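You operate a simulated robot arm through the tools that you are given. There is no shell and no other tool. Be economical: measure what you need, move in short steps, check, and stop when the job is done.

Carry out the task below with a simulated robot arm. There is one attempt and no reset: what you move stays moved.

TASK
Draw the dusty ring off the post, blow it clean and fit the 100 G ring instead.
Fine: the dusty ring stays on the green pad.

Only the result counts: the job must be done as asked and must still hold three seconds after the hand-in. Knocking over, shifting, dropping, spilling or breaking anything else fails it.

THE ROBOT
A 6-joint arm with a two-finger parallel gripper, fixed in place. Base frame: the origin is at the foot of the arm, x ahead of it, y to its left, z up; the work surface is at about z = 0. Lengths are in mm, angles in degrees, forces in N, time in s.
With the tool pointing down near the work surface it reaches from about 120 to 500 mm from the base axis. Its first joint turns from -72.0 to 72.0 degrees. Payload 0.65 kg.
The TCP is the grasp point between the finger pads, 25 mm short of the fingertips. In the tool frame z runs along the fingers and y along their closing line. Largest opening 76 mm; finger width 18, thickness 10; the body of the gripper, 36 by 78 mm, starts 45 mm behind the TCP.
Orientation is that of the tool frame in the base frame, as a unit quaternion [w, x, y, z]. With the fingers straight down and closing along the base's y, the tool's x points along the base's -x, its y along +y and its z along -z.

THE INTERFACE
- The arm moves only by the tool servo_tool. Its argument "plan" is a list of rows, each a list of 7 numbers: the shift along the base's x, y, z in units of 150 mm (1.0 is 150 mm), then the turn, a rotation vector about the base's x, y, z in units of 90 degrees (1.0 is 90 degrees), then the opening, from 0 (shut) to 1 (fully open). In form: [[dx, dy, dz, wx, wy, wz, gripper], ...]. A call has 1 to 8 rows; each row is the pose to reach, as a shift and turn from the pose commanded when the call began. A call with a number of a shift or a turn outside -1 to 1 is refused whole. Rows are played at 5 a second. More than 50 mm and 8.6 degrees between two rows, or a gripper value outside its range, and nothing of the call is played. A pose out of reach is approached as far as the arm can. The call stops where the force on the tool passes 40 N (or 10 N more than at its start, if that is more) or the arm is blocked; 0.2 s more then pass. Each finger travels about 108 mm/s and halts on what it meets, pressing with about 32 N; the grip force reading is that of the motor and also rises with nothing between the fingers. The clock runs only during rows and for 0.2 s after the last one: add rows that repeat a pose to give the fingers time. It gives the time, the measured TCP pose, the force on the tool (base axes), the opening and the grip force at its end, in the units of the frame above (readings bear some noise), with the torque about the TCP (base axes, N m) and any sound that the robot's microphone picked up.
- Cameras (640 x 400 px; columns grow to the right, rows downward): "scene" is fixed at [63.8, 266.8, 419.9]; the picture's right is [-0.76, -0.65, 0.00], its down [-0.33, 0.38, -0.86] and it looks along [0.56, -0.66, -0.50] (base axes); focal length 219 px, centre (320, 200). "wrist" rides on the gripper at [58, 11, -81] in the tool frame; the picture's right is [-0.18, 0.98, 0.00], its down [-0.75, -0.14, -0.64] and it looks along [-0.63, -0.12, 0.77] (tool axes); focal length 243 px, centre (320, 200). There is no depth. A picture from a camera that has moved, and an enlarged one, comes with that camera's place and axes in the base frame and with its lens. The place of the scene camera against the robot may be out by one fixed shift of up to 25 mm in any direction.
- get_image(camera): a new picture of that camera. No time passes.
- enlarge(camera, box): a new picture of the part [left, top, right, bottom] of that camera's present view, enlarged. No time passes.
- close_job(): hands the job in; it is judged then, once.

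Work in short steps. Places have to be worked out from the pictures, the camera data and where the tool is seen: move nearer, look again, correct. Check each grasp and each placing, and mend what went wrong. You have 120 turns and 84 pictures in all, those below and enlarged ones among them. Open the gripper and draw the arm clear of the work before you hand the job in, unless the task says otherwise; then end with one line.

The tools are called after "Call:" by a JSON object that holds its "method" and its "body". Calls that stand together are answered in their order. servo_tool: Moves the arm, as the interface text tells. Its arguments: {"type":"object","properties":{"plan":{"type":"array","items":{"type":"array","items":{"type":"number"}}}},"required":["plan"]} The other tools are called the same way: get_image (camera) takes a picture; enlarge (camera, box) takes an enlarged picture of a part of a camera's view; close_job () hands the job in.

At the start:

```text
time_s: 0.0
eef_pos: [314.1, 25.2, 314.4]
ee_rot: [0.0, 0.0, 1.0, 0.0]
force: [0.1, 0.6, 0.0]
wrist_torque: [-0.02, 0.02, 0.0]
width: 76.1
grasp_force: 0.0
```

scene: 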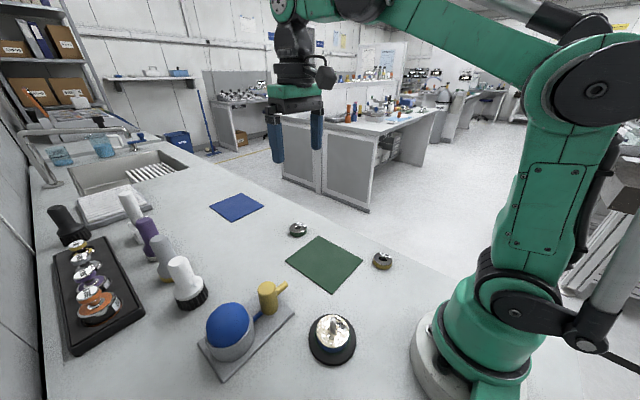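
wrist: 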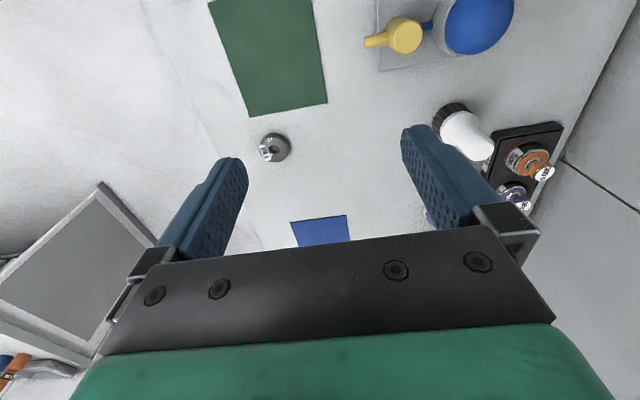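

I start by examining the scene closely to identify the post, the dusty ring, the blower and the rings.

Call:
{"method": "enlarge", "body": {"camera": "scene", "box": [40, 190, 220, 360]}}

Call:
{"method": "enlarge", "body": {"camera": "scene", "box": [190, 200, 410, 390]}}

Call:
{"method": "enlarge", "body": {"camera": "wrist", "box": [400, 80, 600, 240]}}

```text
2.35 times, centred on (130, 275) of scene
camera zoom: at [63.8, 266.8, 419.9], right [-0.76, -0.65, 0.0], down [-0.33, 0.38, -0.86], along [0.56, -0.66, -0.5], focal length 516 px, centre (767, 24)
```

zoom: 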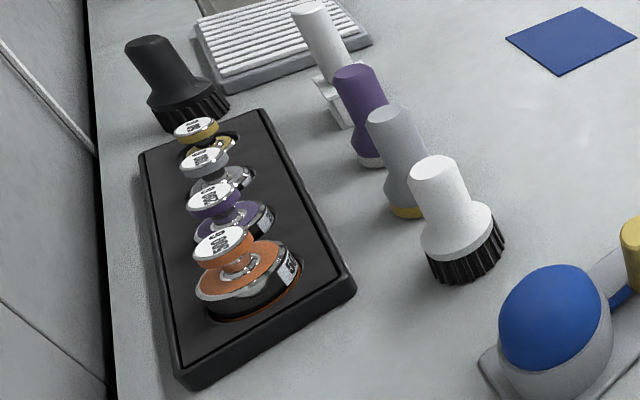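

```text
2.11 times, centred on (300, 295) of scene
camera zoom: at [63.8, 266.8, 419.9], right [-0.76, -0.65, 0.0], down [-0.33, 0.38, -0.86], along [0.56, -0.66, -0.5], focal length 462 px, centre (362, 0)
```

zoom: 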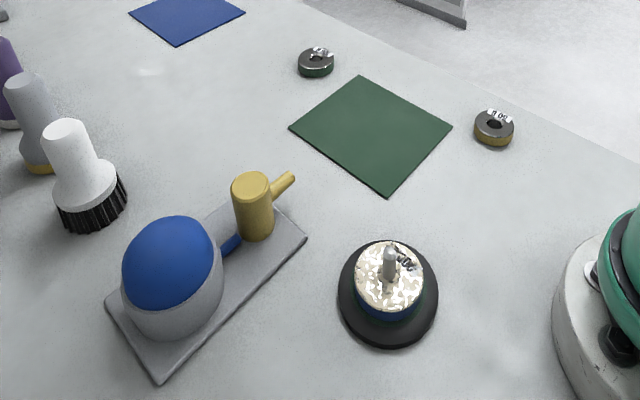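

```text
2.50 times, centred on (500, 160) of wrist
camera zoom: at [254.8, 36.7, 396.2], right [0.18, 0.98, 0.0], down [0.75, -0.14, 0.64], along [0.63, -0.12, -0.77], focal length 606 px, centre (-130, 300)
```

zoom: 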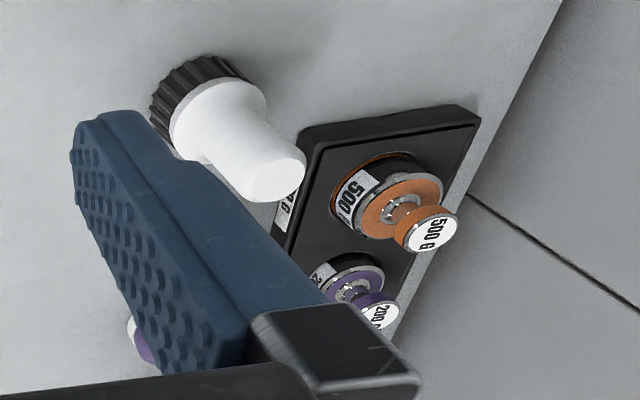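

The post with the dusty ring is near (182, 91), the blower's dome near (333, 198) with its nozzle toward the green pad, and two loose rings lie beside the pad. I enlarge to read the labels.

Call:
{"method": "enlarge", "body": {"camera": "wrist", "box": [245, 120, 305, 170]}}

Call:
{"method": "enlarge", "body": {"camera": "scene", "box": [360, 240, 410, 280]}}

Call:
{"method": "enlarge", "body": {"camera": "scene", "box": [290, 300, 380, 370]}}

Call:
{"method": "enlarge", "body": {"camera": "wrist", "box": [200, 0, 520, 130]}}

```text
8.00 times, centred on (275, 145) of wrist
camera zoom: at [254.8, 36.7, 396.2], right [0.18, 0.98, 0.0], down [0.75, -0.14, 0.64], along [0.63, -0.12, -0.77], focal length 1941 px, centre (680, 640)
```

zoom: 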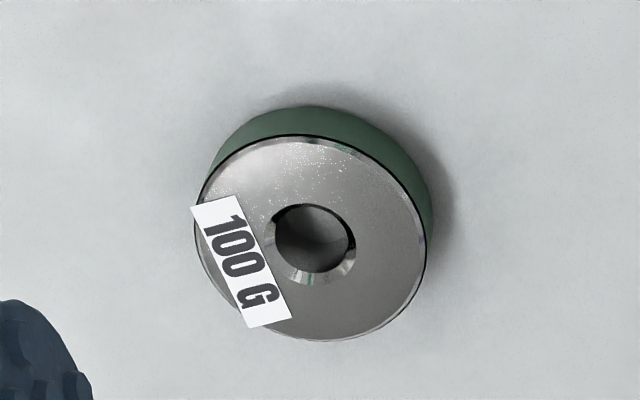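

```text
10.00 times, centred on (385, 260) of scene
camera zoom: at [63.8, 266.8, 419.9], right [-0.76, -0.65, 0.0], down [-0.33, 0.38, -0.86], along [0.56, -0.66, -0.5], focal length 2193 px, centre (-330, -400)
```

zoom: 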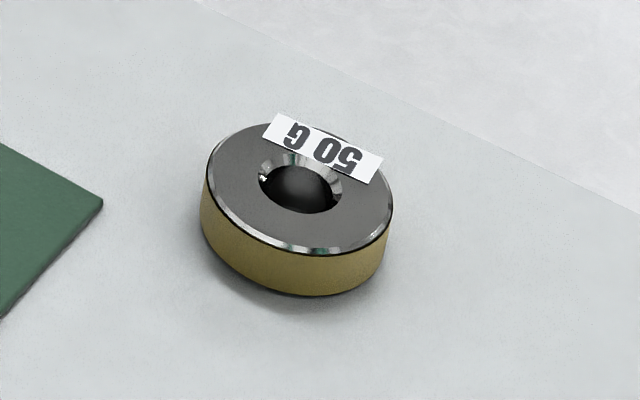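

```text
5.71 times, centred on (335, 335) of scene
camera zoom: at [63.8, 266.8, 419.9], right [-0.76, -0.65, 0.0], down [-0.33, 0.38, -0.86], along [0.56, -0.66, -0.5], focal length 1253 px, centre (234, -571)
```

zoom: 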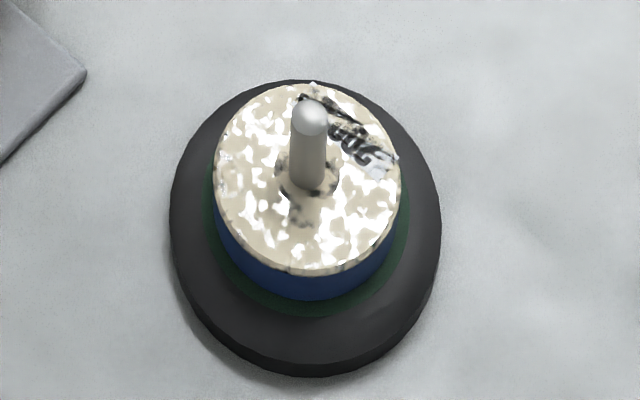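

```text
2.00 times, centred on (360, 65) of wrist
camera zoom: at [254.8, 36.7, 396.2], right [0.18, 0.98, 0.0], down [0.75, -0.14, 0.64], along [0.63, -0.12, -0.77], focal length 485 px, centre (240, 470)
```

zoom: 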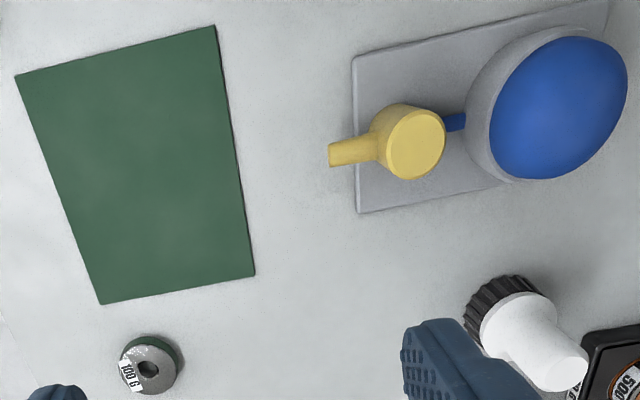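

The loose green-edged ring near (438, −78) is the 100 G one. I move back and left to view the post from above.

Call:
{"method": "servo_tool", "body": {"plan": [[-0.25, 0.2, 0, 0, 0, 0, 1], [-0.5, 0.4, 0, 0, 0, 0, 1], [-0.5, 0.4, 0, 0, 0, 0, 1]]}}

Call:
{"method": "get_image", "body": {"camera": "wrist"}}

```text
time_s: 0.8
eef_pos: [236.9, 84.0, 318.4]
ee_rot: [0.0, -0.001, 1.0, 0.0]
force: [-0.4, -0.6, 0.0]
wrist_torque: [-0.01, -0.02, 0.0]
width: 76.2
grasp_force: 0.0
```

```text
74 pictures are left
camera wrist: at [178.6, 94.3, 399.8], right [0.18, 0.98, 0.0], down [0.75, -0.14, 0.64], along [0.63, -0.12, -0.77], focal length 243 px, centre (320, 200)
```

wrist: 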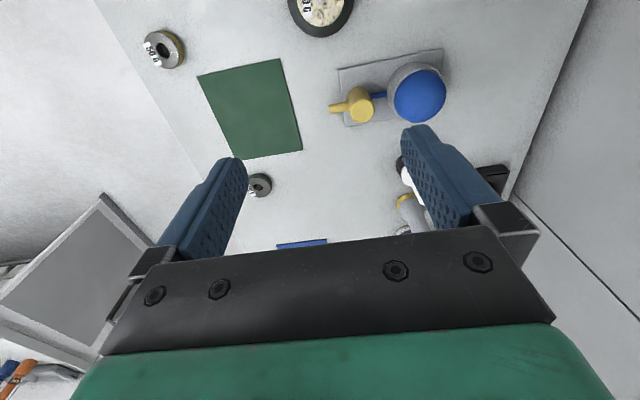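

The post is in view at the top; I enlarge it for a measurement.

Call:
{"method": "enlarge", "body": {"camera": "wrist", "box": [270, 0, 370, 62]}}

Call:
{"method": "enlarge", "body": {"camera": "wrist", "box": [310, 30, 460, 130]}}

```text
6.40 times, centred on (320, 31) of wrist
camera zoom: at [178.6, 94.3, 399.8], right [0.18, 0.98, 0.0], down [0.75, -0.14, 0.64], along [0.63, -0.12, -0.77], focal length 1553 px, centre (320, 1282)
```

zoom: 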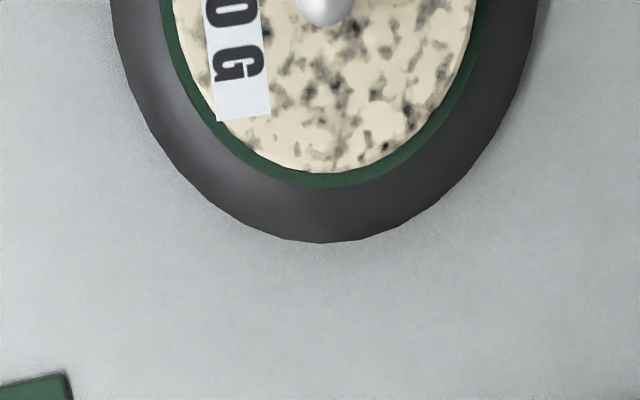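

```text
4.00 times, centred on (385, 80) of wrist
camera zoom: at [178.6, 94.3, 399.8], right [0.18, 0.98, 0.0], down [0.75, -0.14, 0.64], along [0.63, -0.12, -0.77], focal length 970 px, centre (60, 680)
```

zoom: 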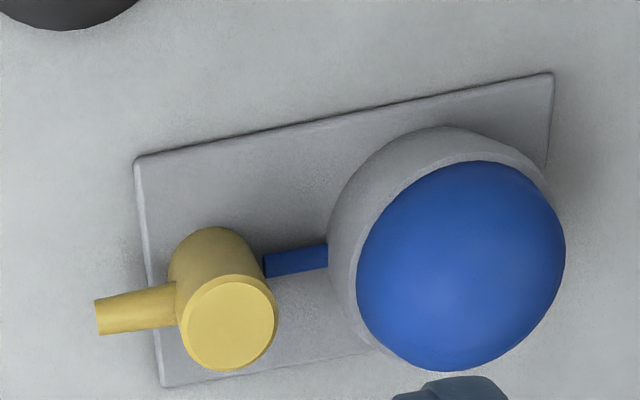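

The post sits almost straight below the camera: about (181, 94). I move over it and descend to check from closer.

Call:
{"method": "servo_tool", "body": {"plan": [[-0.19, 0.03, 0, 0, 0, 0, 1], [-0.38, 0.06, 0, 0, 0, 0, 1], [-0.38, 0.06, -0.33, 0, 0, 0, 1], [-0.38, 0.06, -0.66, 0, 0, 0, 1], [-0.38, 0.06, -0.96, 0, 0, 0, 1], [-0.38, 0.06, -0.96, 0, 0, 0, 1]]}}

Call:
{"method": "get_image", "body": {"camera": "wrist"}}

Call:
{"method": "get_image", "body": {"camera": "scene"}}

```text
time_s: 2.2
eef_pos: [179.0, 94.5, 175.1]
ee_rot: [0.0, -0.001, 1.0, 0.0]
force: [-1.4, 0.0, 0.2]
wrist_torque: [-0.02, 0.01, -0.01]
width: 76.0
grasp_force: 0.1
```

```text
71 pictures are left
camera wrist: at [121.1, 105.3, 255.2], right [0.18, 0.98, 0.0], down [0.75, -0.14, 0.64], along [0.63, -0.12, -0.77], focal length 243 px, centre (320, 200)
```

wrist: 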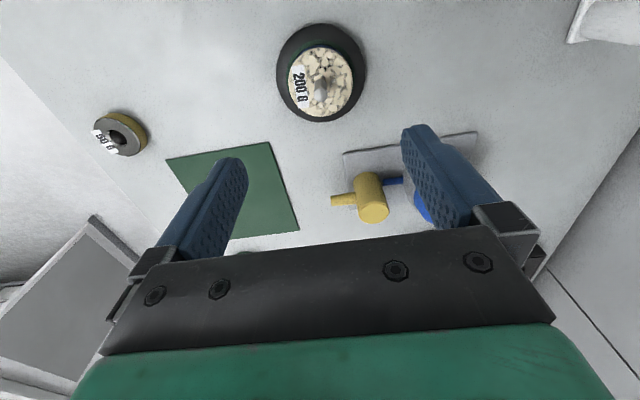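

```text
70 pictures are left
```

scene: 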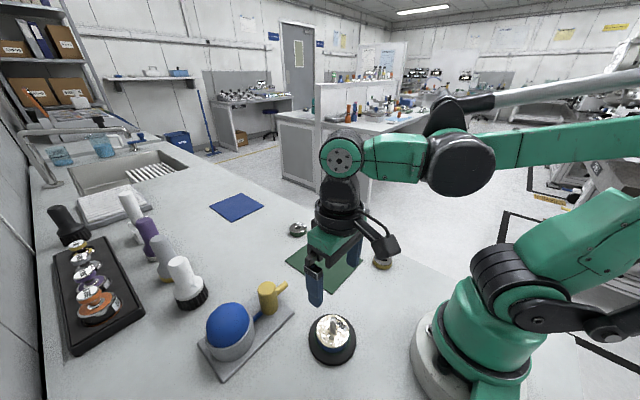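

Enlarging the post for triangulation.

Call:
{"method": "enlarge", "body": {"camera": "wrist", "box": [260, 15, 380, 130]}}

Call:
{"method": "enlarge", "body": {"camera": "wrist", "box": [320, 130, 480, 240]}}

```text
3.48 times, centred on (320, 72) of wrist
camera zoom: at [121.1, 105.3, 255.2], right [0.18, 0.98, 0.0], down [0.75, -0.14, 0.64], along [0.63, -0.12, -0.77], focal length 844 px, centre (320, 644)
```

zoom: 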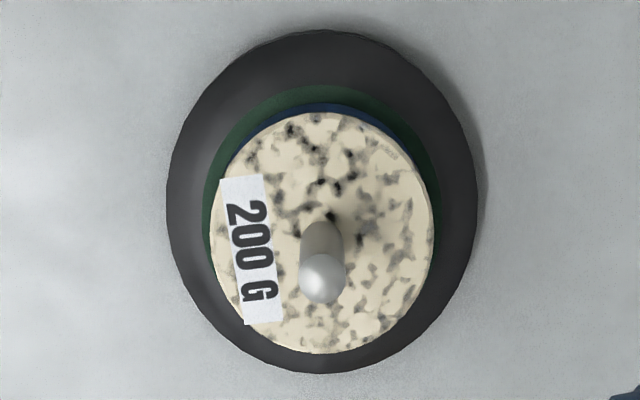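

```text
3.64 times, centred on (400, 185) of wrist
camera zoom: at [121.1, 105.3, 255.2], right [0.18, 0.98, 0.0], down [0.75, -0.14, 0.64], along [0.63, -0.12, -0.77], focal length 882 px, centre (29, 254)
```

zoom: 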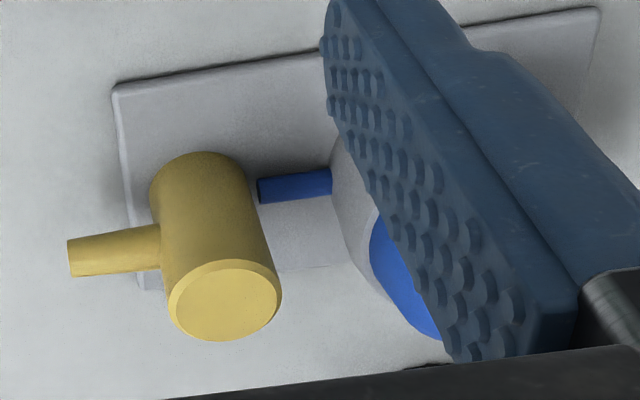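

Triangulating gives the post at about (181, 95), ring top z≈19, radius ≈28, post tip z≈60. I descend around it in steps.

Call:
{"method": "servo_tool", "body": {"plan": [[0.013, 0.005, -0.25, 0, 0, 0, 1], [0.013, 0.005, -0.5, 0, 0, 0, 1], [0.013, 0.005, -0.75, 0, 0, 0, 1], [0.013, 0.005, -0.84, 0, 0, 0, 1], [0.013, 0.005, -0.84, 0, 0, 0, 1]]}}

Call:
{"method": "get_image", "body": {"camera": "wrist"}}

Call:
{"method": "enlarge", "body": {"camera": "scene", "box": [270, 260, 400, 380]}}

```text
time_s: 3.4
eef_pos: [183.3, 98.7, 47.3]
ee_rot: [0.0, 0.001, 1.0, 0.0]
force: [0.1, 0.6, 1.4]
wrist_torque: [-0.01, -0.03, 0.02]
width: 76.1
grasp_force: 0.0
```

```text
67 pictures are left
camera wrist: at [124.5, 108.0, 127.9], right [0.18, 0.98, 0.0], down [0.75, -0.14, 0.64], along [0.63, -0.12, -0.77], focal length 243 px, centre (320, 200)
```

wrist: 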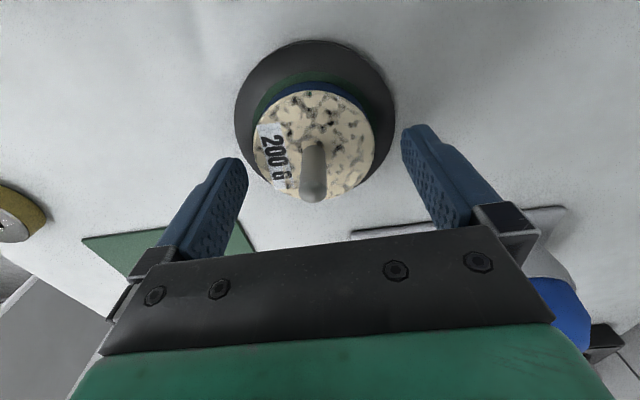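

```text
3.33 times, centred on (335, 320) of scene
camera zoom: at [63.7, 266.8, 419.9], right [-0.76, -0.65, 0.0], down [-0.33, 0.38, -0.86], along [0.56, -0.66, -0.5], focal length 731 px, centre (270, -200)
```

zoom: 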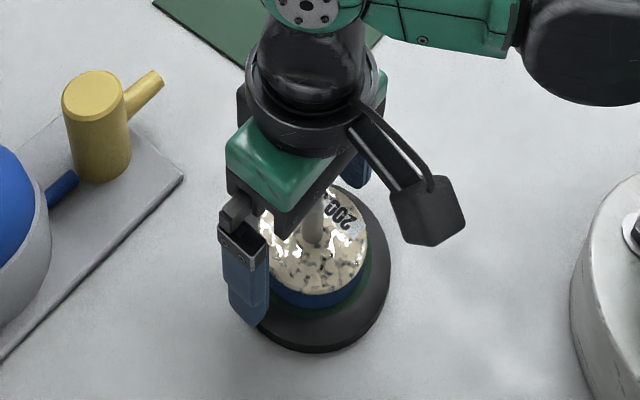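

The ring is about 4 mm behind and 2–3 mm right of the TCP. I correct, go down to z≈36 and close.

Call:
{"method": "servo_tool", "body": {"plan": [[-0.026, -0.017, 0, 0, 0, 0, 1], [-0.026, -0.017, -0.04, 0, 0, 0, 1], [-0.026, -0.017, -0.075, 0, 0, 0, 1], [-0.026, -0.017, -0.075, 0, 0, 0, 1]]}}

Call:
{"method": "get_image", "body": {"camera": "wrist"}}

```text
time_s: 4.4
eef_pos: [178.9, 92.0, 35.9]
ee_rot: [0.0, -0.001, 1.0, 0.002]
force: [1.3, 15.1, 9.1]
wrist_torque: [0.71, -0.04, -0.04]
width: 76.3
grasp_force: 0.1
```

```text
65 pictures are left
camera wrist: at [120.6, 103.9, 115.7], right [0.18, 0.98, 0.0], down [0.75, -0.14, 0.64], along [0.63, -0.12, -0.77], focal length 243 px, centre (320, 200)
```

wrist: 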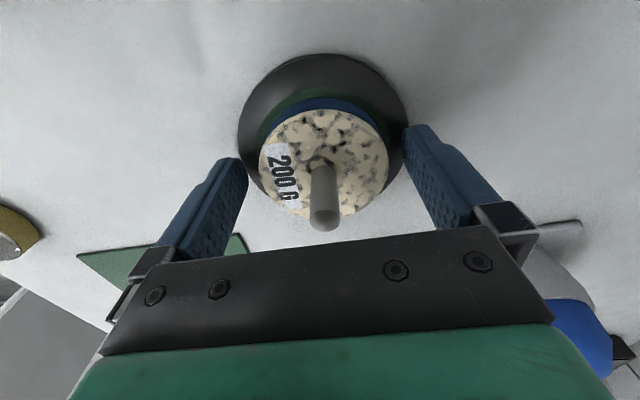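

A finger touches the sloped base (15 N sideways). I raise 5 mm, recentre +2.5 mm in y, and check.

Call:
{"method": "servo_tool", "body": {"plan": [[0, 0, 0.035, 0, 0, 0, 1], [0, 0.017, 0.035, 0, 0, 0, 1], [0, 0.017, 0.035, 0, 0, 0, 1]]}}

Call:
{"method": "get_image", "body": {"camera": "wrist"}}

Call:
{"method": "enlarge", "body": {"camera": "scene", "box": [270, 260, 400, 380]}}

```text
time_s: 5.2
eef_pos: [179.5, 93.8, 40.9]
ee_rot: [-0.001, 0.0, 1.0, 0.0]
force: [-0.5, -0.3, 0.6]
wrist_torque: [0.01, 0.0, 0.01]
width: 76.0
grasp_force: 0.2
```

```text
64 pictures are left
camera wrist: at [121.1, 105.7, 120.1], right [0.18, 0.98, 0.0], down [0.75, -0.14, 0.64], along [0.63, -0.12, -0.77], focal length 243 px, centre (320, 200)
```

wrist: 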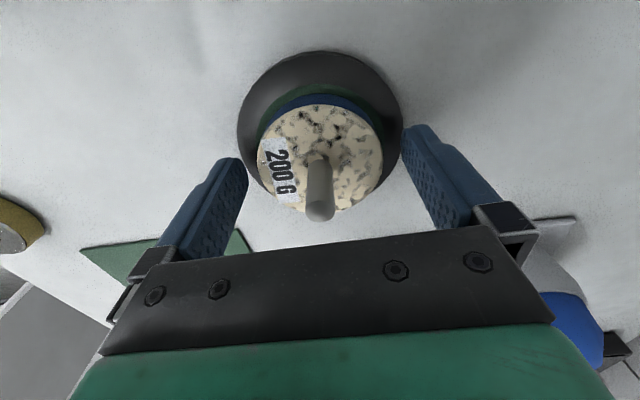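

```text
3.33 times, centred on (335, 320) of scene
camera zoom: at [63.8, 266.8, 419.9], right [-0.76, -0.65, 0.0], down [-0.33, 0.38, -0.86], along [0.56, -0.66, -0.5], focal length 731 px, centre (270, -200)
```

zoom: 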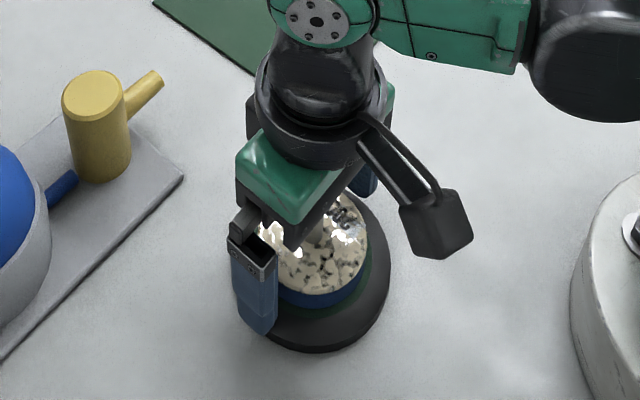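

Now centred and free of contact. I narrow the fingers, lower 2 mm, then close on the ring.

Call:
{"method": "servo_tool", "body": {"plan": [[0, 0, 0, 0, 0, 0, 0.82], [0, 0, -0.013, 0, 0, 0, 0.82], [0, 0, -0.013, 0, 0, 0, 0.6], [0, 0, -0.013, 0, 0, 0, 0.6], [0, 0, -0.013, 0, 0, 0, 0.6]]}}

Call:
{"method": "get_image", "body": {"camera": "wrist"}}

```text
time_s: 6.4
eef_pos: [179.4, 95.9, 38.7]
ee_rot: [0.0, 0.0, 1.0, 0.001]
force: [-0.5, -4.5, 6.1]
wrist_torque: [-0.19, 0.02, -0.04]
width: 54.8
grasp_force: 32.4
```

```text
62 pictures are left
camera wrist: at [121.0, 106.1, 118.7], right [0.18, 0.98, 0.0], down [0.75, -0.14, 0.64], along [0.63, -0.12, -0.77], focal length 243 px, centre (320, 200)
```

wrist: 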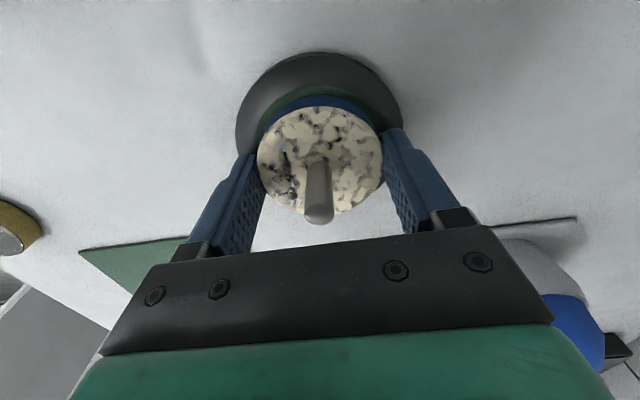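

The grip is firm at 54.8 mm. I lift straight up slowly and check.

Call:
{"method": "servo_tool", "body": {"plan": [[0, 0, 0.06, 0, 0, 0, 0.5], [0, 0, 0.14, 0, 0, 0, 0.5], [0, 0, 0.24, 0, 0, 0, 0.5], [0, 0, 0.36, 0, 0, 0, 0.5], [0, 0, 0.5, 0, 0, 0, 0.5], [0, 0, 0.6, 0, 0, 0, 0.5]]}}

Call:
{"method": "get_image", "body": {"camera": "wrist"}}

Call:
{"method": "enlarge", "body": {"camera": "scene", "box": [250, 200, 410, 380]}}

```text
time_s: 7.8
eef_pos: [179.7, 95.9, 129.2]
ee_rot: [0.0, -0.001, 1.0, 0.0]
force: [0.7, 0.4, -2.1]
wrist_torque: [0.0, -0.01, -0.01]
width: 54.7
grasp_force: 32.0
```

```text
61 pictures are left
camera wrist: at [121.0, 106.3, 209.2], right [0.18, 0.98, 0.0], down [0.75, -0.14, 0.64], along [0.63, -0.12, -0.77], focal length 243 px, centre (320, 200)
```

wrist: 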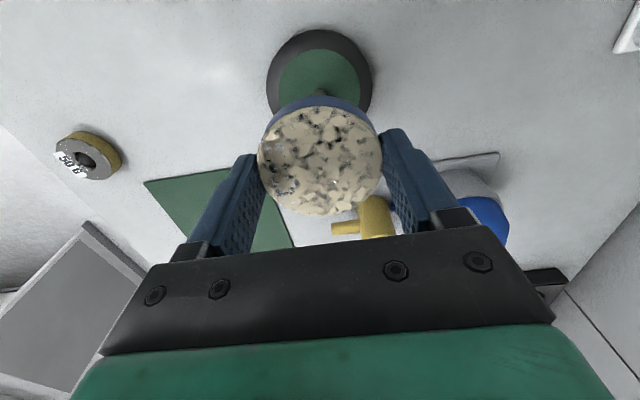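

```text
2.22 times, centred on (330, 290) of scene
camera zoom: at [63.8, 266.8, 419.9], right [-0.76, -0.65, 0.0], down [-0.33, 0.38, -0.86], along [0.56, -0.66, -0.5], focal length 487 px, centre (298, 0)
```

zoom: 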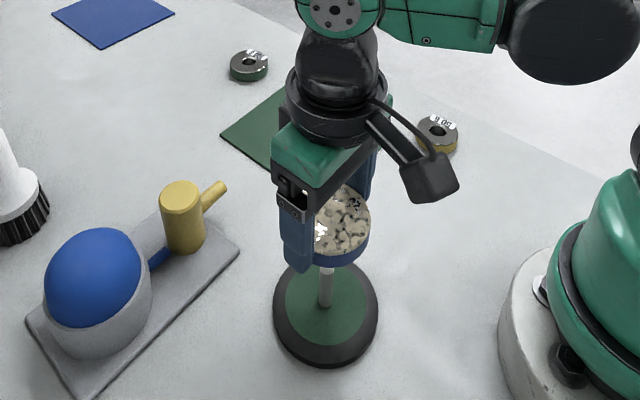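

The ring is off and held. The nozzle (x≈309, tip z≈27) points along −y slightly down at the pad, so I carry the ring to about (310, −18) over the pad.

Call:
{"method": "servo_tool", "body": {"plan": [[0.2, -0.18, 0, 0, 0, 0, 0.5], [0.4, -0.36, 0, 0, 0, 0, 0.5], [0.6, -0.54, 0, 0, 0, 0, 0.5], [0.8, -0.7, 0, 0, 0, 0, 0.5], [0.87, -0.76, 0, 0, 0, 0, 0.5], [0.87, -0.76, -0.25, 0, 0, 0, 0.5], [0.87, -0.76, -0.5, 0, 0, 0, 0.5], [0.87, -0.76, -0.5, 0, 0, 0, 0.5]]}}

Call:
{"method": "get_image", "body": {"camera": "wrist"}}

Call:
{"method": "enlarge", "body": {"camera": "scene", "box": [200, 180, 400, 350]}}

```text
time_s: 9.6
eef_pos: [312.4, -15.6, 51.4]
ee_rot: [0.0, -0.001, 1.0, 0.0]
force: [-0.1, 0.1, -2.0]
wrist_torque: [0.04, -0.02, 0.02]
width: 54.7
grasp_force: 31.9
```

```text
59 pictures are left
camera wrist: at [254.3, -4.8, 131.0], right [0.18, 0.98, 0.0], down [0.75, -0.14, 0.64], along [0.63, -0.12, -0.77], focal length 243 px, centre (320, 200)
```

wrist: 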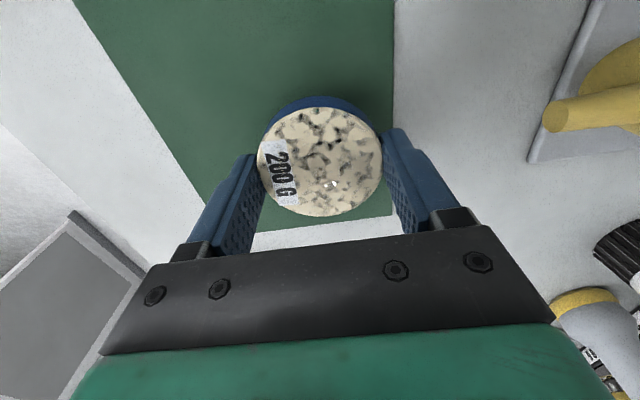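

```text
2.35 times, centred on (300, 265) of scene
camera zoom: at [63.8, 266.8, 419.9], right [-0.76, -0.65, 0.0], down [-0.33, 0.38, -0.86], along [0.56, -0.66, -0.5], focal length 516 px, centre (367, 47)
```

zoom: 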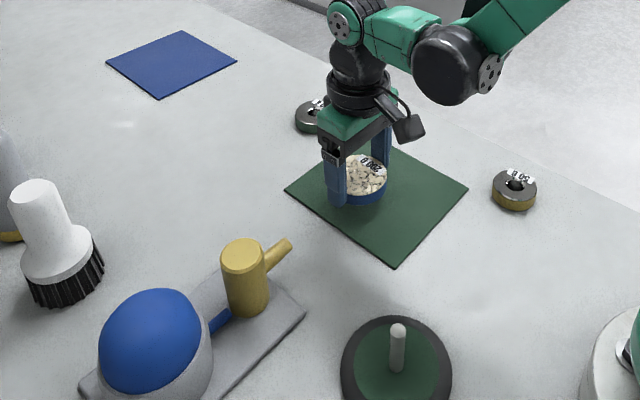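

The ring hangs over the pad. I lower toward contact and read the force.

Call:
{"method": "servo_tool", "body": {"plan": [[0, -0.02, -0.04, 0, 0, 0, 0.5], [0, -0.02, -0.08, 0, 0, 0, 0.5], [0, -0.02, -0.11, 0, 0, 0, 0.5], [0, -0.02, -0.11, 0, 0, 0, 0.5]]}}

Call:
{"method": "enlarge", "body": {"camera": "scene", "box": [270, 215, 370, 300]}}

```text
time_s: 10.6
eef_pos: [310.9, -19.9, 36.4]
ee_rot: [0.001, 0.0, 1.0, 0.0]
force: [-0.1, -0.1, -1.5]
wrist_torque: [-0.03, 0.02, -0.03]
width: 54.8
grasp_force: 32.4
```

```text
4.71 times, centred on (320, 258) of scene
camera zoom: at [63.8, 266.8, 419.9], right [-0.76, -0.65, 0.0], down [-0.33, 0.38, -0.86], along [0.56, -0.66, -0.5], focal length 1032 px, centre (320, -71)
```

zoom: 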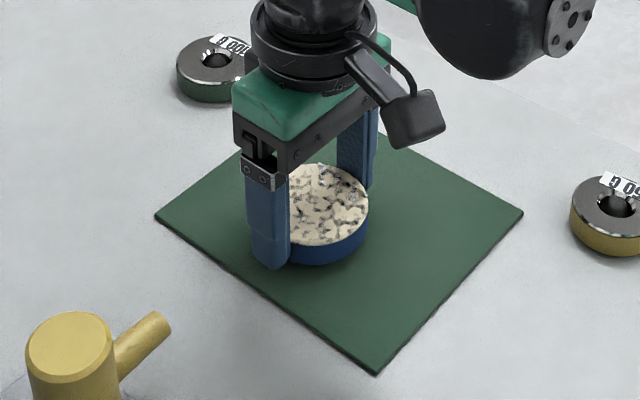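

Not yet in contact; I lower further in 2 mm steps.

Call:
{"method": "servo_tool", "body": {"plan": [[0, 0, -0.013, 0, 0, 0, 0.5], [0, 0, -0.027, 0, 0, 0, 0.5], [0, 0, -0.027, 0, 0, 0, 0.5]]}}

```text
time_s: 11.4
eef_pos: [310.4, -20.1, 32.2]
ee_rot: [0.0, 0.001, 1.0, 0.0]
force: [0.4, 0.1, -2.0]
wrist_torque: [-0.01, -0.03, -0.02]
width: 54.9
grasp_force: 31.9
```

Call:
{"method": "servo_tool", "body": {"plan": [[0, 0, -0.01, 0, 0, 0, 0.5], [0, 0, -0.02, 0, 0, 0, 0.5], [0, 0, -0.02, 0, 0, 0, 0.5]]}}

Call:
{"method": "enlarge", "body": {"camera": "scene", "box": [295, 240, 355, 280]}}

```text
time_s: 12.2
eef_pos: [310.3, -20.9, 28.8]
ee_rot: [0.0, 0.0, 1.0, 0.0]
force: [-0.1, -0.2, -1.8]
wrist_torque: [0.01, 0.0, 0.0]
width: 54.6
grasp_force: 31.6
```

```text
10.00 times, centred on (325, 260) of scene
camera zoom: at [63.8, 266.8, 419.9], right [-0.76, -0.65, 0.0], down [-0.33, 0.38, -0.86], along [0.56, -0.66, -0.5], focal length 2193 px, centre (270, -400)
```

zoom: 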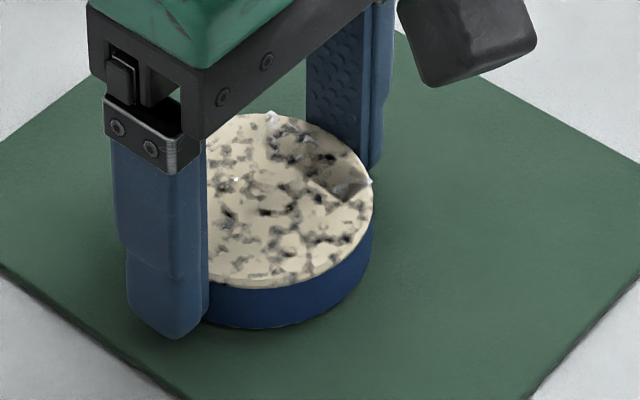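

Still carrying the weight, fingertips about 4 mm above the table; one more small step.

Call:
{"method": "servo_tool", "body": {"plan": [[0, 0, -0.006, 0, 0, 0, 0.5], [0, 0, -0.012, 0, 0, 0, 0.5], [0, 0, -0.012, 0, 0, 0, 0.5]]}}

```text
time_s: 12.8
eef_pos: [310.4, -20.7, 27.6]
ee_rot: [0.002, -0.001, 1.0, 0.0]
force: [0.9, 1.5, 13.2]
wrist_torque: [-0.2, 0.05, -0.04]
width: 54.6
grasp_force: 32.1
stopped in row 3: the force on the tool passed its limit at 47 N (the readings are from after the stop); the commanded pose is now the measured one
```

Contact with the pad. I release and rise straight up.

Call:
{"method": "servo_tool", "body": {"plan": [[0, 0, 0.005, 0, 0, 0, 0.5], [0, 0, 0.005, 0, 0, 0, 0.8], [0, 0, 0.005, 0, 0, 0, 1], [0, 0, 0.005, 0, 0, 0, 1], [0, 0, 0.15, 0, 0, 0, 1], [0, 0, 0.4, 0, 0, 0, 1], [0, 0, 0.7, 0, 0, 0, 1], [0, 0, 0.7, 0, 0, 0, 1]]}}

Call:
{"method": "get_image", "body": {"camera": "wrist"}}

Call:
{"method": "enlarge", "body": {"camera": "scene", "box": [190, 200, 410, 390]}}

```text
time_s: 14.7
eef_pos: [312.4, -21.1, 133.8]
ee_rot: [0.0, -0.001, 1.0, 0.001]
force: [-0.2, -0.1, 1.0]
wrist_torque: [-0.02, 0.02, 0.0]
width: 75.8
grasp_force: 0.0
```

```text
55 pictures are left
camera wrist: at [253.5, -10.3, 214.3], right [0.18, 0.98, 0.0], down [0.75, -0.14, 0.64], along [0.63, -0.12, -0.77], focal length 243 px, centre (320, 200)
```

wrist: 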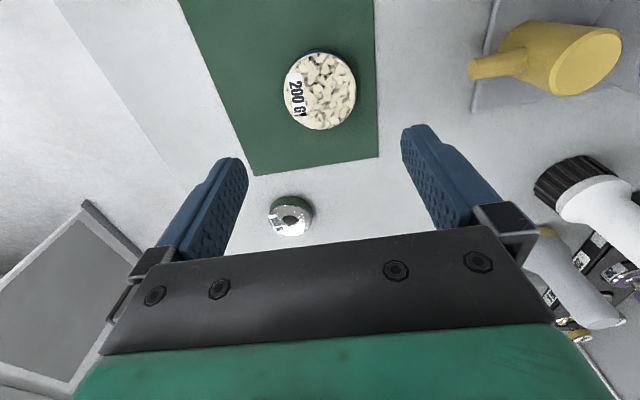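

```text
2.11 times, centred on (300, 295) of scene
camera zoom: at [63.8, 266.8, 419.9], right [-0.76, -0.65, 0.0], down [-0.33, 0.38, -0.86], along [0.56, -0.66, -0.5], focal length 462 px, centre (362, 0)
```

zoom: 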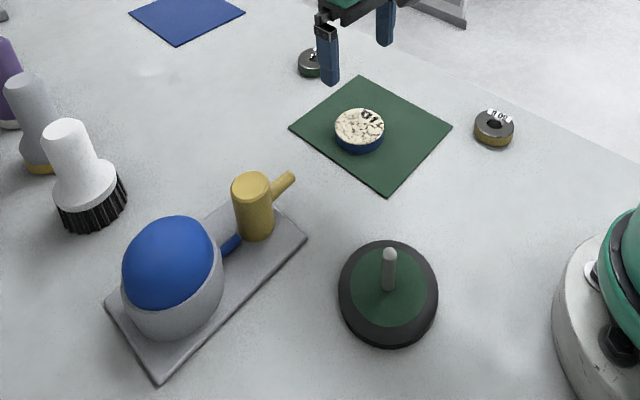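

The ring sits on the pad in line with the nozzle. I close the fingers and travel to above the blue dome near (306, 208).

Call:
{"method": "servo_tool", "body": {"plan": [[0, 0.2, 0.1, 0, 0, 0, 0.5], [0, 0.5, 0.1, 0, 0, 0, 0], [0, 0.8, 0.1, 0, 0, 0, 0], [0, 1, 0.1, 0, 0, 0, 0], [0, 1, 0.1, 0, 0, 0, 0]]}}

Call:
{"method": "get_image", "body": {"camera": "wrist"}}

```text
time_s: 15.8
eef_pos: [309.1, 130.4, 152.3]
ee_rot: [0.001, -0.001, 1.0, 0.0]
force: [-0.3, 0.1, 0.2]
wrist_torque: [-0.03, 0.02, -0.04]
width: 0.0
grasp_force: 23.6
```

```text
53 pictures are left
camera wrist: at [250.6, 140.1, 232.0], right [0.18, 0.98, 0.0], down [0.75, -0.14, 0.64], along [0.63, -0.12, -0.77], focal length 243 px, centre (320, 200)
```

wrist: 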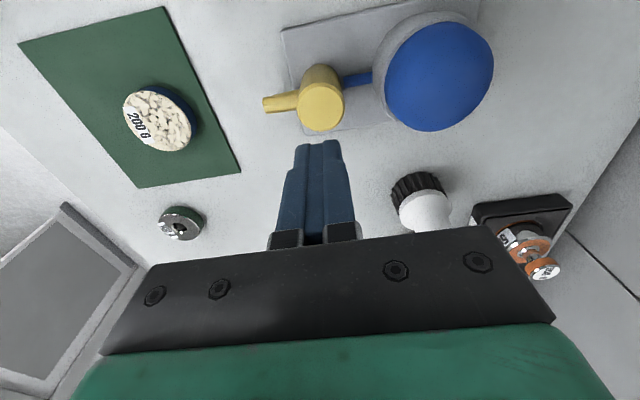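

Dome estimate confirmed around (304, 208). I move above it and descend to just over it.

Call:
{"method": "servo_tool", "body": {"plan": [[-0.025, 0.26, 0, 0, 0, 0, 0], [-0.025, 0.515, 0, 0, 0, 0, 0], [-0.025, 0.515, -0.15, 0, 0, 0, 0], [-0.025, 0.515, -0.3, 0, 0, 0, 0], [-0.025, 0.515, -0.3, 0, 0, 0, 0]]}}

Call:
{"method": "get_image", "body": {"camera": "wrist"}}

Call:
{"method": "enlarge", "body": {"camera": "scene", "box": [170, 220, 330, 390]}}

```text
time_s: 17.1
eef_pos: [306.4, 206.3, 104.0]
ee_rot: [0.0, -0.001, 1.0, 0.001]
force: [0.1, -0.3, 0.5]
wrist_torque: [-0.03, 0.02, -0.02]
width: 0.0
grasp_force: 23.3
```

```text
52 pictures are left
camera wrist: at [248.2, 217.2, 184.8], right [0.18, 0.98, 0.0], down [0.75, -0.14, 0.64], along [0.63, -0.12, -0.77], focal length 243 px, centre (320, 200)
```

wrist: 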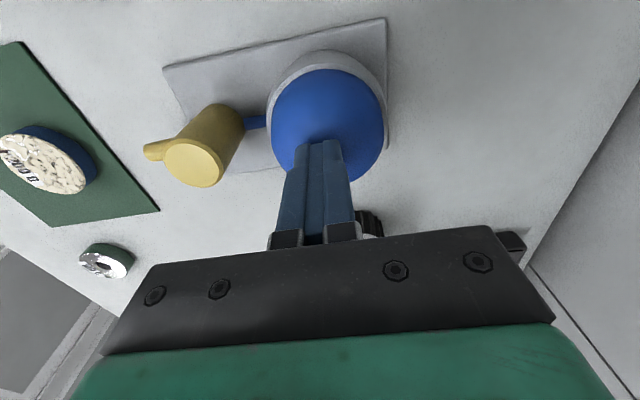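

```text
2.35 times, centred on (250, 305) of scene
camera zoom: at [63.8, 266.8, 419.9], right [-0.76, -0.65, 0.0], down [-0.33, 0.38, -0.86], along [0.56, -0.66, -0.5], focal length 516 px, centre (485, -47)
```

zoom: 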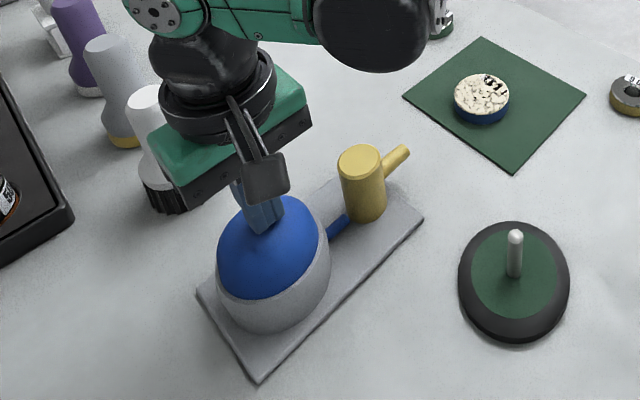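

Fingers are just over the dome, a few mm right of its centre; I shift +3 mm in y, −2 in x and press down in small steps.

Call:
{"method": "servo_tool", "body": {"plan": [[-0.013, 0.02, -0.03, 0, 0, 0, 0], [-0.013, 0.02, -0.06, 0, 0, 0, 0], [-0.013, 0.02, -0.09, 0, 0, 0, 0], [-0.013, 0.02, -0.12, 0, 0, 0, 0], [-0.013, 0.02, -0.14, 0, 0, 0, 0]]}}

Call:
{"method": "enlarge", "body": {"camera": "scene", "box": [170, 220, 370, 390]}}

```text
time_s: 18.2
eef_pos: [302.9, 209.6, 84.1]
ee_rot: [0.001, -0.001, 1.0, 0.0]
force: [3.5, -6.2, 20.5]
wrist_torque: [-0.15, -0.04, 0.15]
width: 0.0
grasp_force: 23.3
```

```text
2.35 times, centred on (270, 305) of scene
camera zoom: at [63.7, 266.8, 420.0], right [-0.76, -0.65, 0.0], down [-0.33, 0.38, -0.86], along [0.56, -0.66, -0.5], focal length 516 px, centre (438, -47)
```

zoom: 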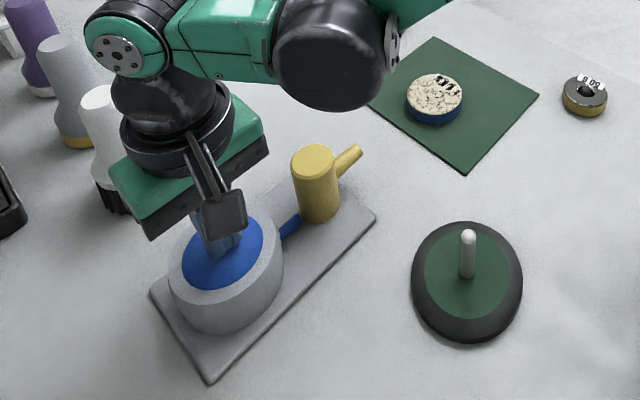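

The dome is depressed at 20 N, no sound yet. I press further.

Call:
{"method": "servo_tool", "body": {"plan": [[0, 0, -0.02, 0, 0, 0, 0], [0, 0, -0.04, 0, 0, 0, 0], [0, 0, -0.06, 0, 0, 0, 0]]}}

Call:
{"method": "enlarge", "body": {"camera": "scene", "box": [170, 220, 370, 390]}}

```text
time_s: 18.6
eef_pos: [303.7, 210.1, 82.9]
ee_rot: [0.001, -0.002, 1.0, -0.001]
force: [-0.5, -1.2, 35.1]
wrist_torque: [-0.06, 0.05, 0.06]
width: 0.1
grasp_force: 23.3
stopped in row 1: the force on the tool passed its limit at 48 N (the readings are from after the stop); the commanded pose is now the measured one
```

```text
2.35 times, centred on (270, 305) of scene
camera zoom: at [63.7, 266.8, 420.0], right [-0.76, -0.65, 0.0], down [-0.33, 0.38, -0.86], along [0.56, -0.66, -0.5], focal length 516 px, centre (438, -47)
```

zoom: 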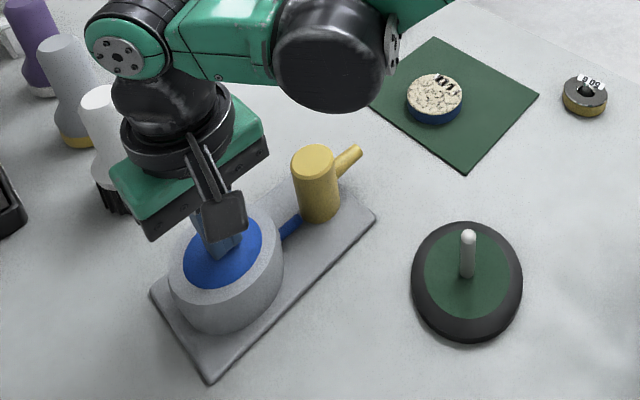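

The dome bottoms out; a slow squeeze gave no puff. I release it and try a quick stroke.

Call:
{"method": "servo_tool", "body": {"plan": [[0, 0, 0.07, 0, 0, 0, 0], [0, 0, 0.16, 0, 0, 0, 0], [0, 0, 0.16, 0, 0, 0, 0], [0, 0, 0.16, 0, 0, 0, 0], [0, 0, 0.01, 0, 0, 0, 0], [0, 0, 0.01, 0, 0, 0, 0]]}}

Call:
{"method": "enlarge", "body": {"camera": "scene", "box": [170, 220, 370, 390]}}

```text
time_s: 20.0
eef_pos: [301.9, 209.7, 83.9]
ee_rot: [0.0, 0.0, 1.0, -0.001]
force: [5.9, -0.8, 11.8]
wrist_torque: [0.0, -0.1, -0.03]
width: 0.0
grasp_force: 23.3
```

```text
2.35 times, centred on (270, 305) of scene
camera zoom: at [63.7, 266.8, 419.9], right [-0.76, -0.65, 0.0], down [-0.33, 0.38, -0.86], along [0.56, -0.66, -0.5], focal length 516 px, centre (438, -47)
```

zoom: 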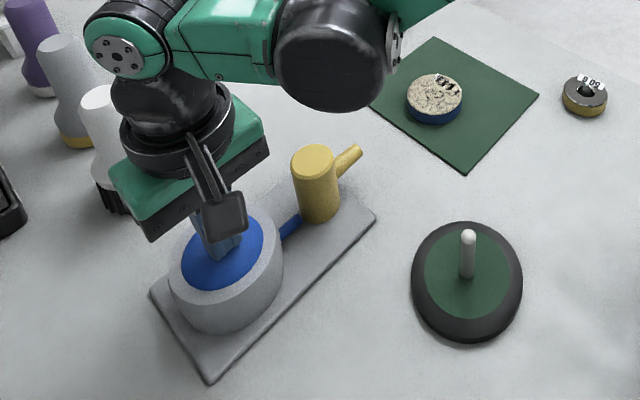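

The ring's dust might have thinned; I check it closely.

Call:
{"method": "enlarge", "body": {"camera": "scene", "box": [295, 240, 355, 280]}}

```text
10.00 times, centred on (325, 260) of scene
camera zoom: at [63.7, 266.8, 419.9], right [-0.76, -0.65, 0.0], down [-0.33, 0.38, -0.86], along [0.56, -0.66, -0.5], focal length 2193 px, centre (270, -400)
```

zoom: 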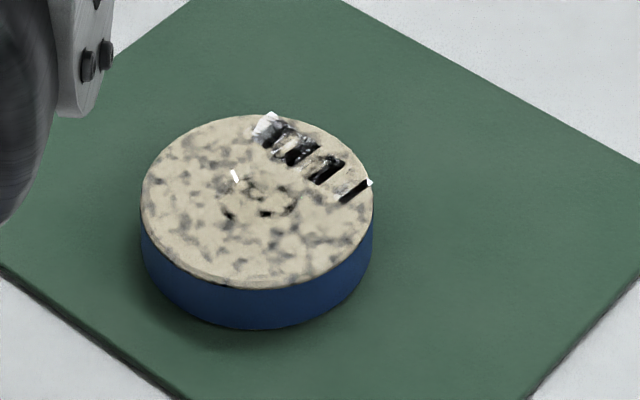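

The dust appears to be thinning. I repeat quick strokes.

Call:
{"method": "servo_tool", "body": {"plan": [[0, 0, 0.15, 0, 0, 0, 0], [0, 0, 0.15, 0, 0, 0, 0], [0, 0, 0.15, 0, 0, 0, 0], [0, 0, 0, 0, 0, 0, 0], [0, 0, 0.15, 0, 0, 0, 0], [0, 0, 0.15, 0, 0, 0, 0], [0, 0, 0.15, 0, 0, 0, 0], [0, 0, 0, 0, 0, 0, 0]]}}

Call:
{"method": "enlarge", "body": {"camera": "scene", "box": [295, 240, 355, 280]}}

```text
time_s: 21.8
eef_pos: [305.7, 209.8, 82.0]
ee_rot: [0.002, 0.0, 1.0, -0.001]
force: [3.8, -4.1, 31.3]
wrist_torque: [-0.13, -0.08, 0.01]
width: 0.0
grasp_force: 24.1
```

```text
10.00 times, centred on (325, 260) of scene
camera zoom: at [63.7, 266.8, 420.0], right [-0.76, -0.65, 0.0], down [-0.33, 0.38, -0.86], along [0.56, -0.66, -0.5], focal length 2193 px, centre (270, -400)
```

zoom: 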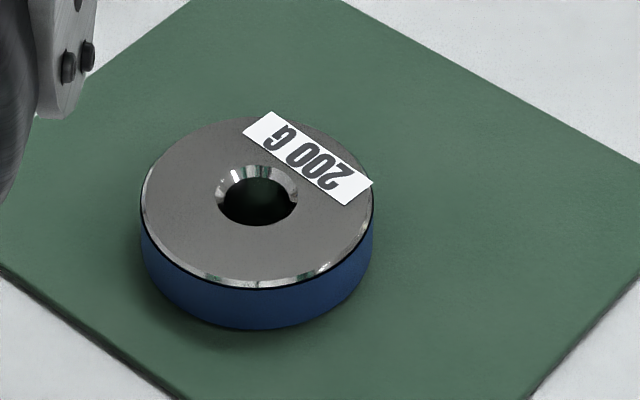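

The 200 G ring is now clean. I rise and head toward the 100 G ring.

Call:
{"method": "servo_tool", "body": {"plan": [[0, 0, 0.2, 0, 0, 0, 0], [0, 0, 0.5, 0, 0, 0, 0], [0.1, -0.25, 0.6, 0, 0, 0, 0], [0.2, -0.5, 0.6, 0, 0, 0, 0.5], [0.3, -0.75, 0.6, 0, 0, 0, 1], [0.4, -1.0, 0.6, 0, 0, 0, 1], [0.4, -1.0, 0.6, 0, 0, 0, 1]]}}

Call:
{"method": "servo_tool", "body": {"plan": [[0.1, -0.25, 0, 0, 0, 0, 1], [0.2, -0.5, 0, 0, 0, 0, 1], [0.3, -0.75, 0, 0, 0, 0, 1], [0.45, -0.9, 0, 0, 0, 0, 1], [0.45, -0.9, 0, 0, 0, 0, 1]]}}

Call:
{"method": "get_image", "body": {"camera": "wrist"}}

```text
time_s: 23.4
eef_pos: [365.5, 61.5, 172.2]
ee_rot: [0.001, -0.001, 1.0, -0.002]
force: [-0.4, -0.1, 0.3]
wrist_torque: [0.02, 0.0, 0.0]
width: 76.1
grasp_force: 0.1
```

```text
time_s: 24.6
eef_pos: [431.5, -73.5, 171.4]
ee_rot: [0.0, 0.0, 1.0, -0.001]
force: [-0.4, 0.4, -1.3]
wrist_torque: [0.01, 0.0, 0.02]
width: 75.9
grasp_force: 0.2
```

```text
45 pictures are left
camera wrist: at [373.9, -63.3, 251.4], right [0.18, 0.98, 0.0], down [0.75, -0.14, 0.64], along [0.63, -0.12, -0.76], focal length 243 px, centre (320, 200)
```

wrist: 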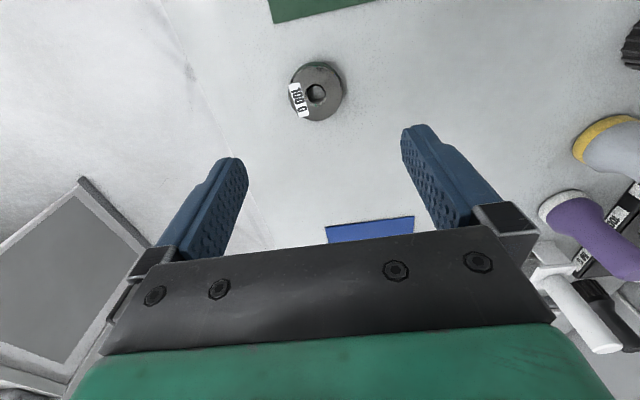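

The 100 G ring is near (440, −80). I centre over it and descend partway.

Call:
{"method": "servo_tool", "body": {"plan": [[0.055, -0.04, -0.25, 0, 0, 0, 1], [0.055, -0.04, -0.5, 0, 0, 0, 1], [0.055, -0.04, -0.75, 0, 0, 0, 1], [0.055, -0.04, -0.8, 0, 0, 0, 1], [0.055, -0.04, -0.8, 0, 0, 0, 1]]}}

Call:
{"method": "get_image", "body": {"camera": "wrist"}}

```text
time_s: 25.8
eef_pos: [438.7, -81.1, 52.4]
ee_rot: [0.001, -0.001, 1.0, -0.001]
force: [1.1, -0.7, 0.0]
wrist_torque: [0.0, 0.0, 0.0]
width: 76.1
grasp_force: 0.0
```

```text
44 pictures are left
camera wrist: at [380.1, -70.6, 133.1], right [0.18, 0.98, 0.0], down [0.75, -0.14, 0.64], along [0.63, -0.12, -0.76], focal length 243 px, centre (320, 200)
```

wrist: 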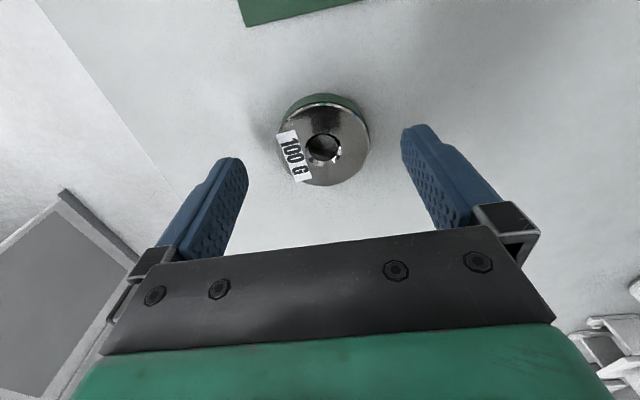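

Ring centre is about 3 mm further ahead. I correct, go down to z≈29.5 (fingertips ~4 mm above the table) and grip.

Call:
{"method": "servo_tool", "body": {"plan": [[0.02, 0.003, 0, 0, 0, 0, 1], [0.02, 0.003, -0.1, 0, 0, 0, 1], [0.02, 0.003, -0.152, 0, 0, 0, 1], [0.02, 0.003, -0.152, 0, 0, 0, 0.7], [0.02, 0.003, -0.152, 0, 0, 0, 0.45], [0.02, 0.003, -0.152, 0, 0, 0, 0.45], [0.02, 0.003, -0.152, 0, 0, 0, 0.45]]}}

Call:
{"method": "get_image", "body": {"camera": "wrist"}}

```text
time_s: 27.4
eef_pos: [441.8, -82.2, 28.6]
ee_rot: [0.001, -0.001, 1.0, -0.001]
force: [0.2, 0.7, 0.1]
wrist_torque: [0.01, -0.01, -0.04]
width: 48.3
grasp_force: 31.8
```

```text
43 pictures are left
camera wrist: at [384.1, -71.6, 110.0], right [0.18, 0.98, 0.0], down [0.75, -0.14, 0.64], along [0.63, -0.12, -0.76], focal length 243 px, centre (320, 200)
```

wrist: 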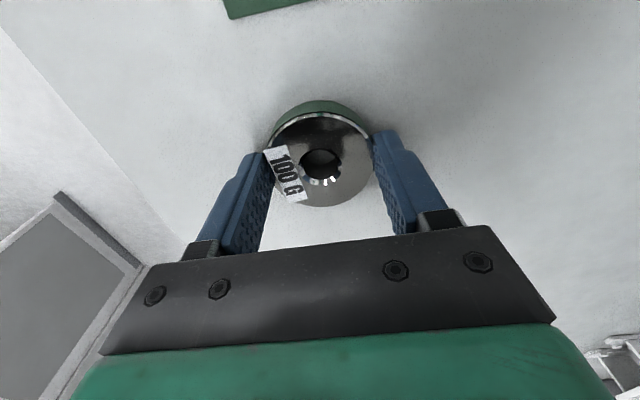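

Grip is good at 48.3 mm. I lift and carry it toward the post.

Call:
{"method": "servo_tool", "body": {"plan": [[0, 0, 0.15, 0, 0, 0, 0.4], [0, 0, 0.4, 0, 0, 0, 0.4], [0, 0, 0.65, 0, 0, 0, 0.4], [-0.2, 0.1, 0.75, 0, 0, 0, 0.4], [-0.45, 0.2, 0.75, 0, 0, 0, 0.4], [-0.7, 0.3, 0.75, 0, 0, 0, 0.4], [-0.95, 0.45, 0.75, 0, 0, 0, 0.4], [-0.95, 0.45, 0.75, 0, 0, 0, 0.4]]}}

Call:
{"method": "get_image", "body": {"camera": "wrist"}}

```text
time_s: 29.2
eef_pos: [302.9, -13.9, 143.7]
ee_rot: [0.001, -0.001, 1.0, -0.001]
force: [-0.1, -0.7, -0.4]
wrist_torque: [0.02, 0.02, 0.03]
width: 48.3
grasp_force: 32.4
```

```text
42 pictures are left
camera wrist: at [244.8, -3.4, 223.4], right [0.18, 0.98, 0.0], down [0.75, -0.14, 0.64], along [0.63, -0.12, -0.76], focal length 243 px, centre (320, 200)
```

wrist: 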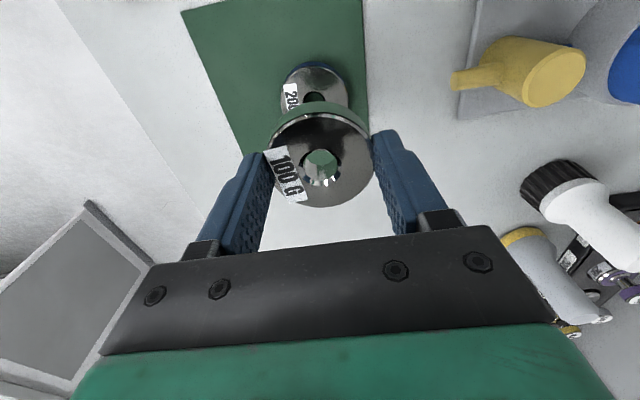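

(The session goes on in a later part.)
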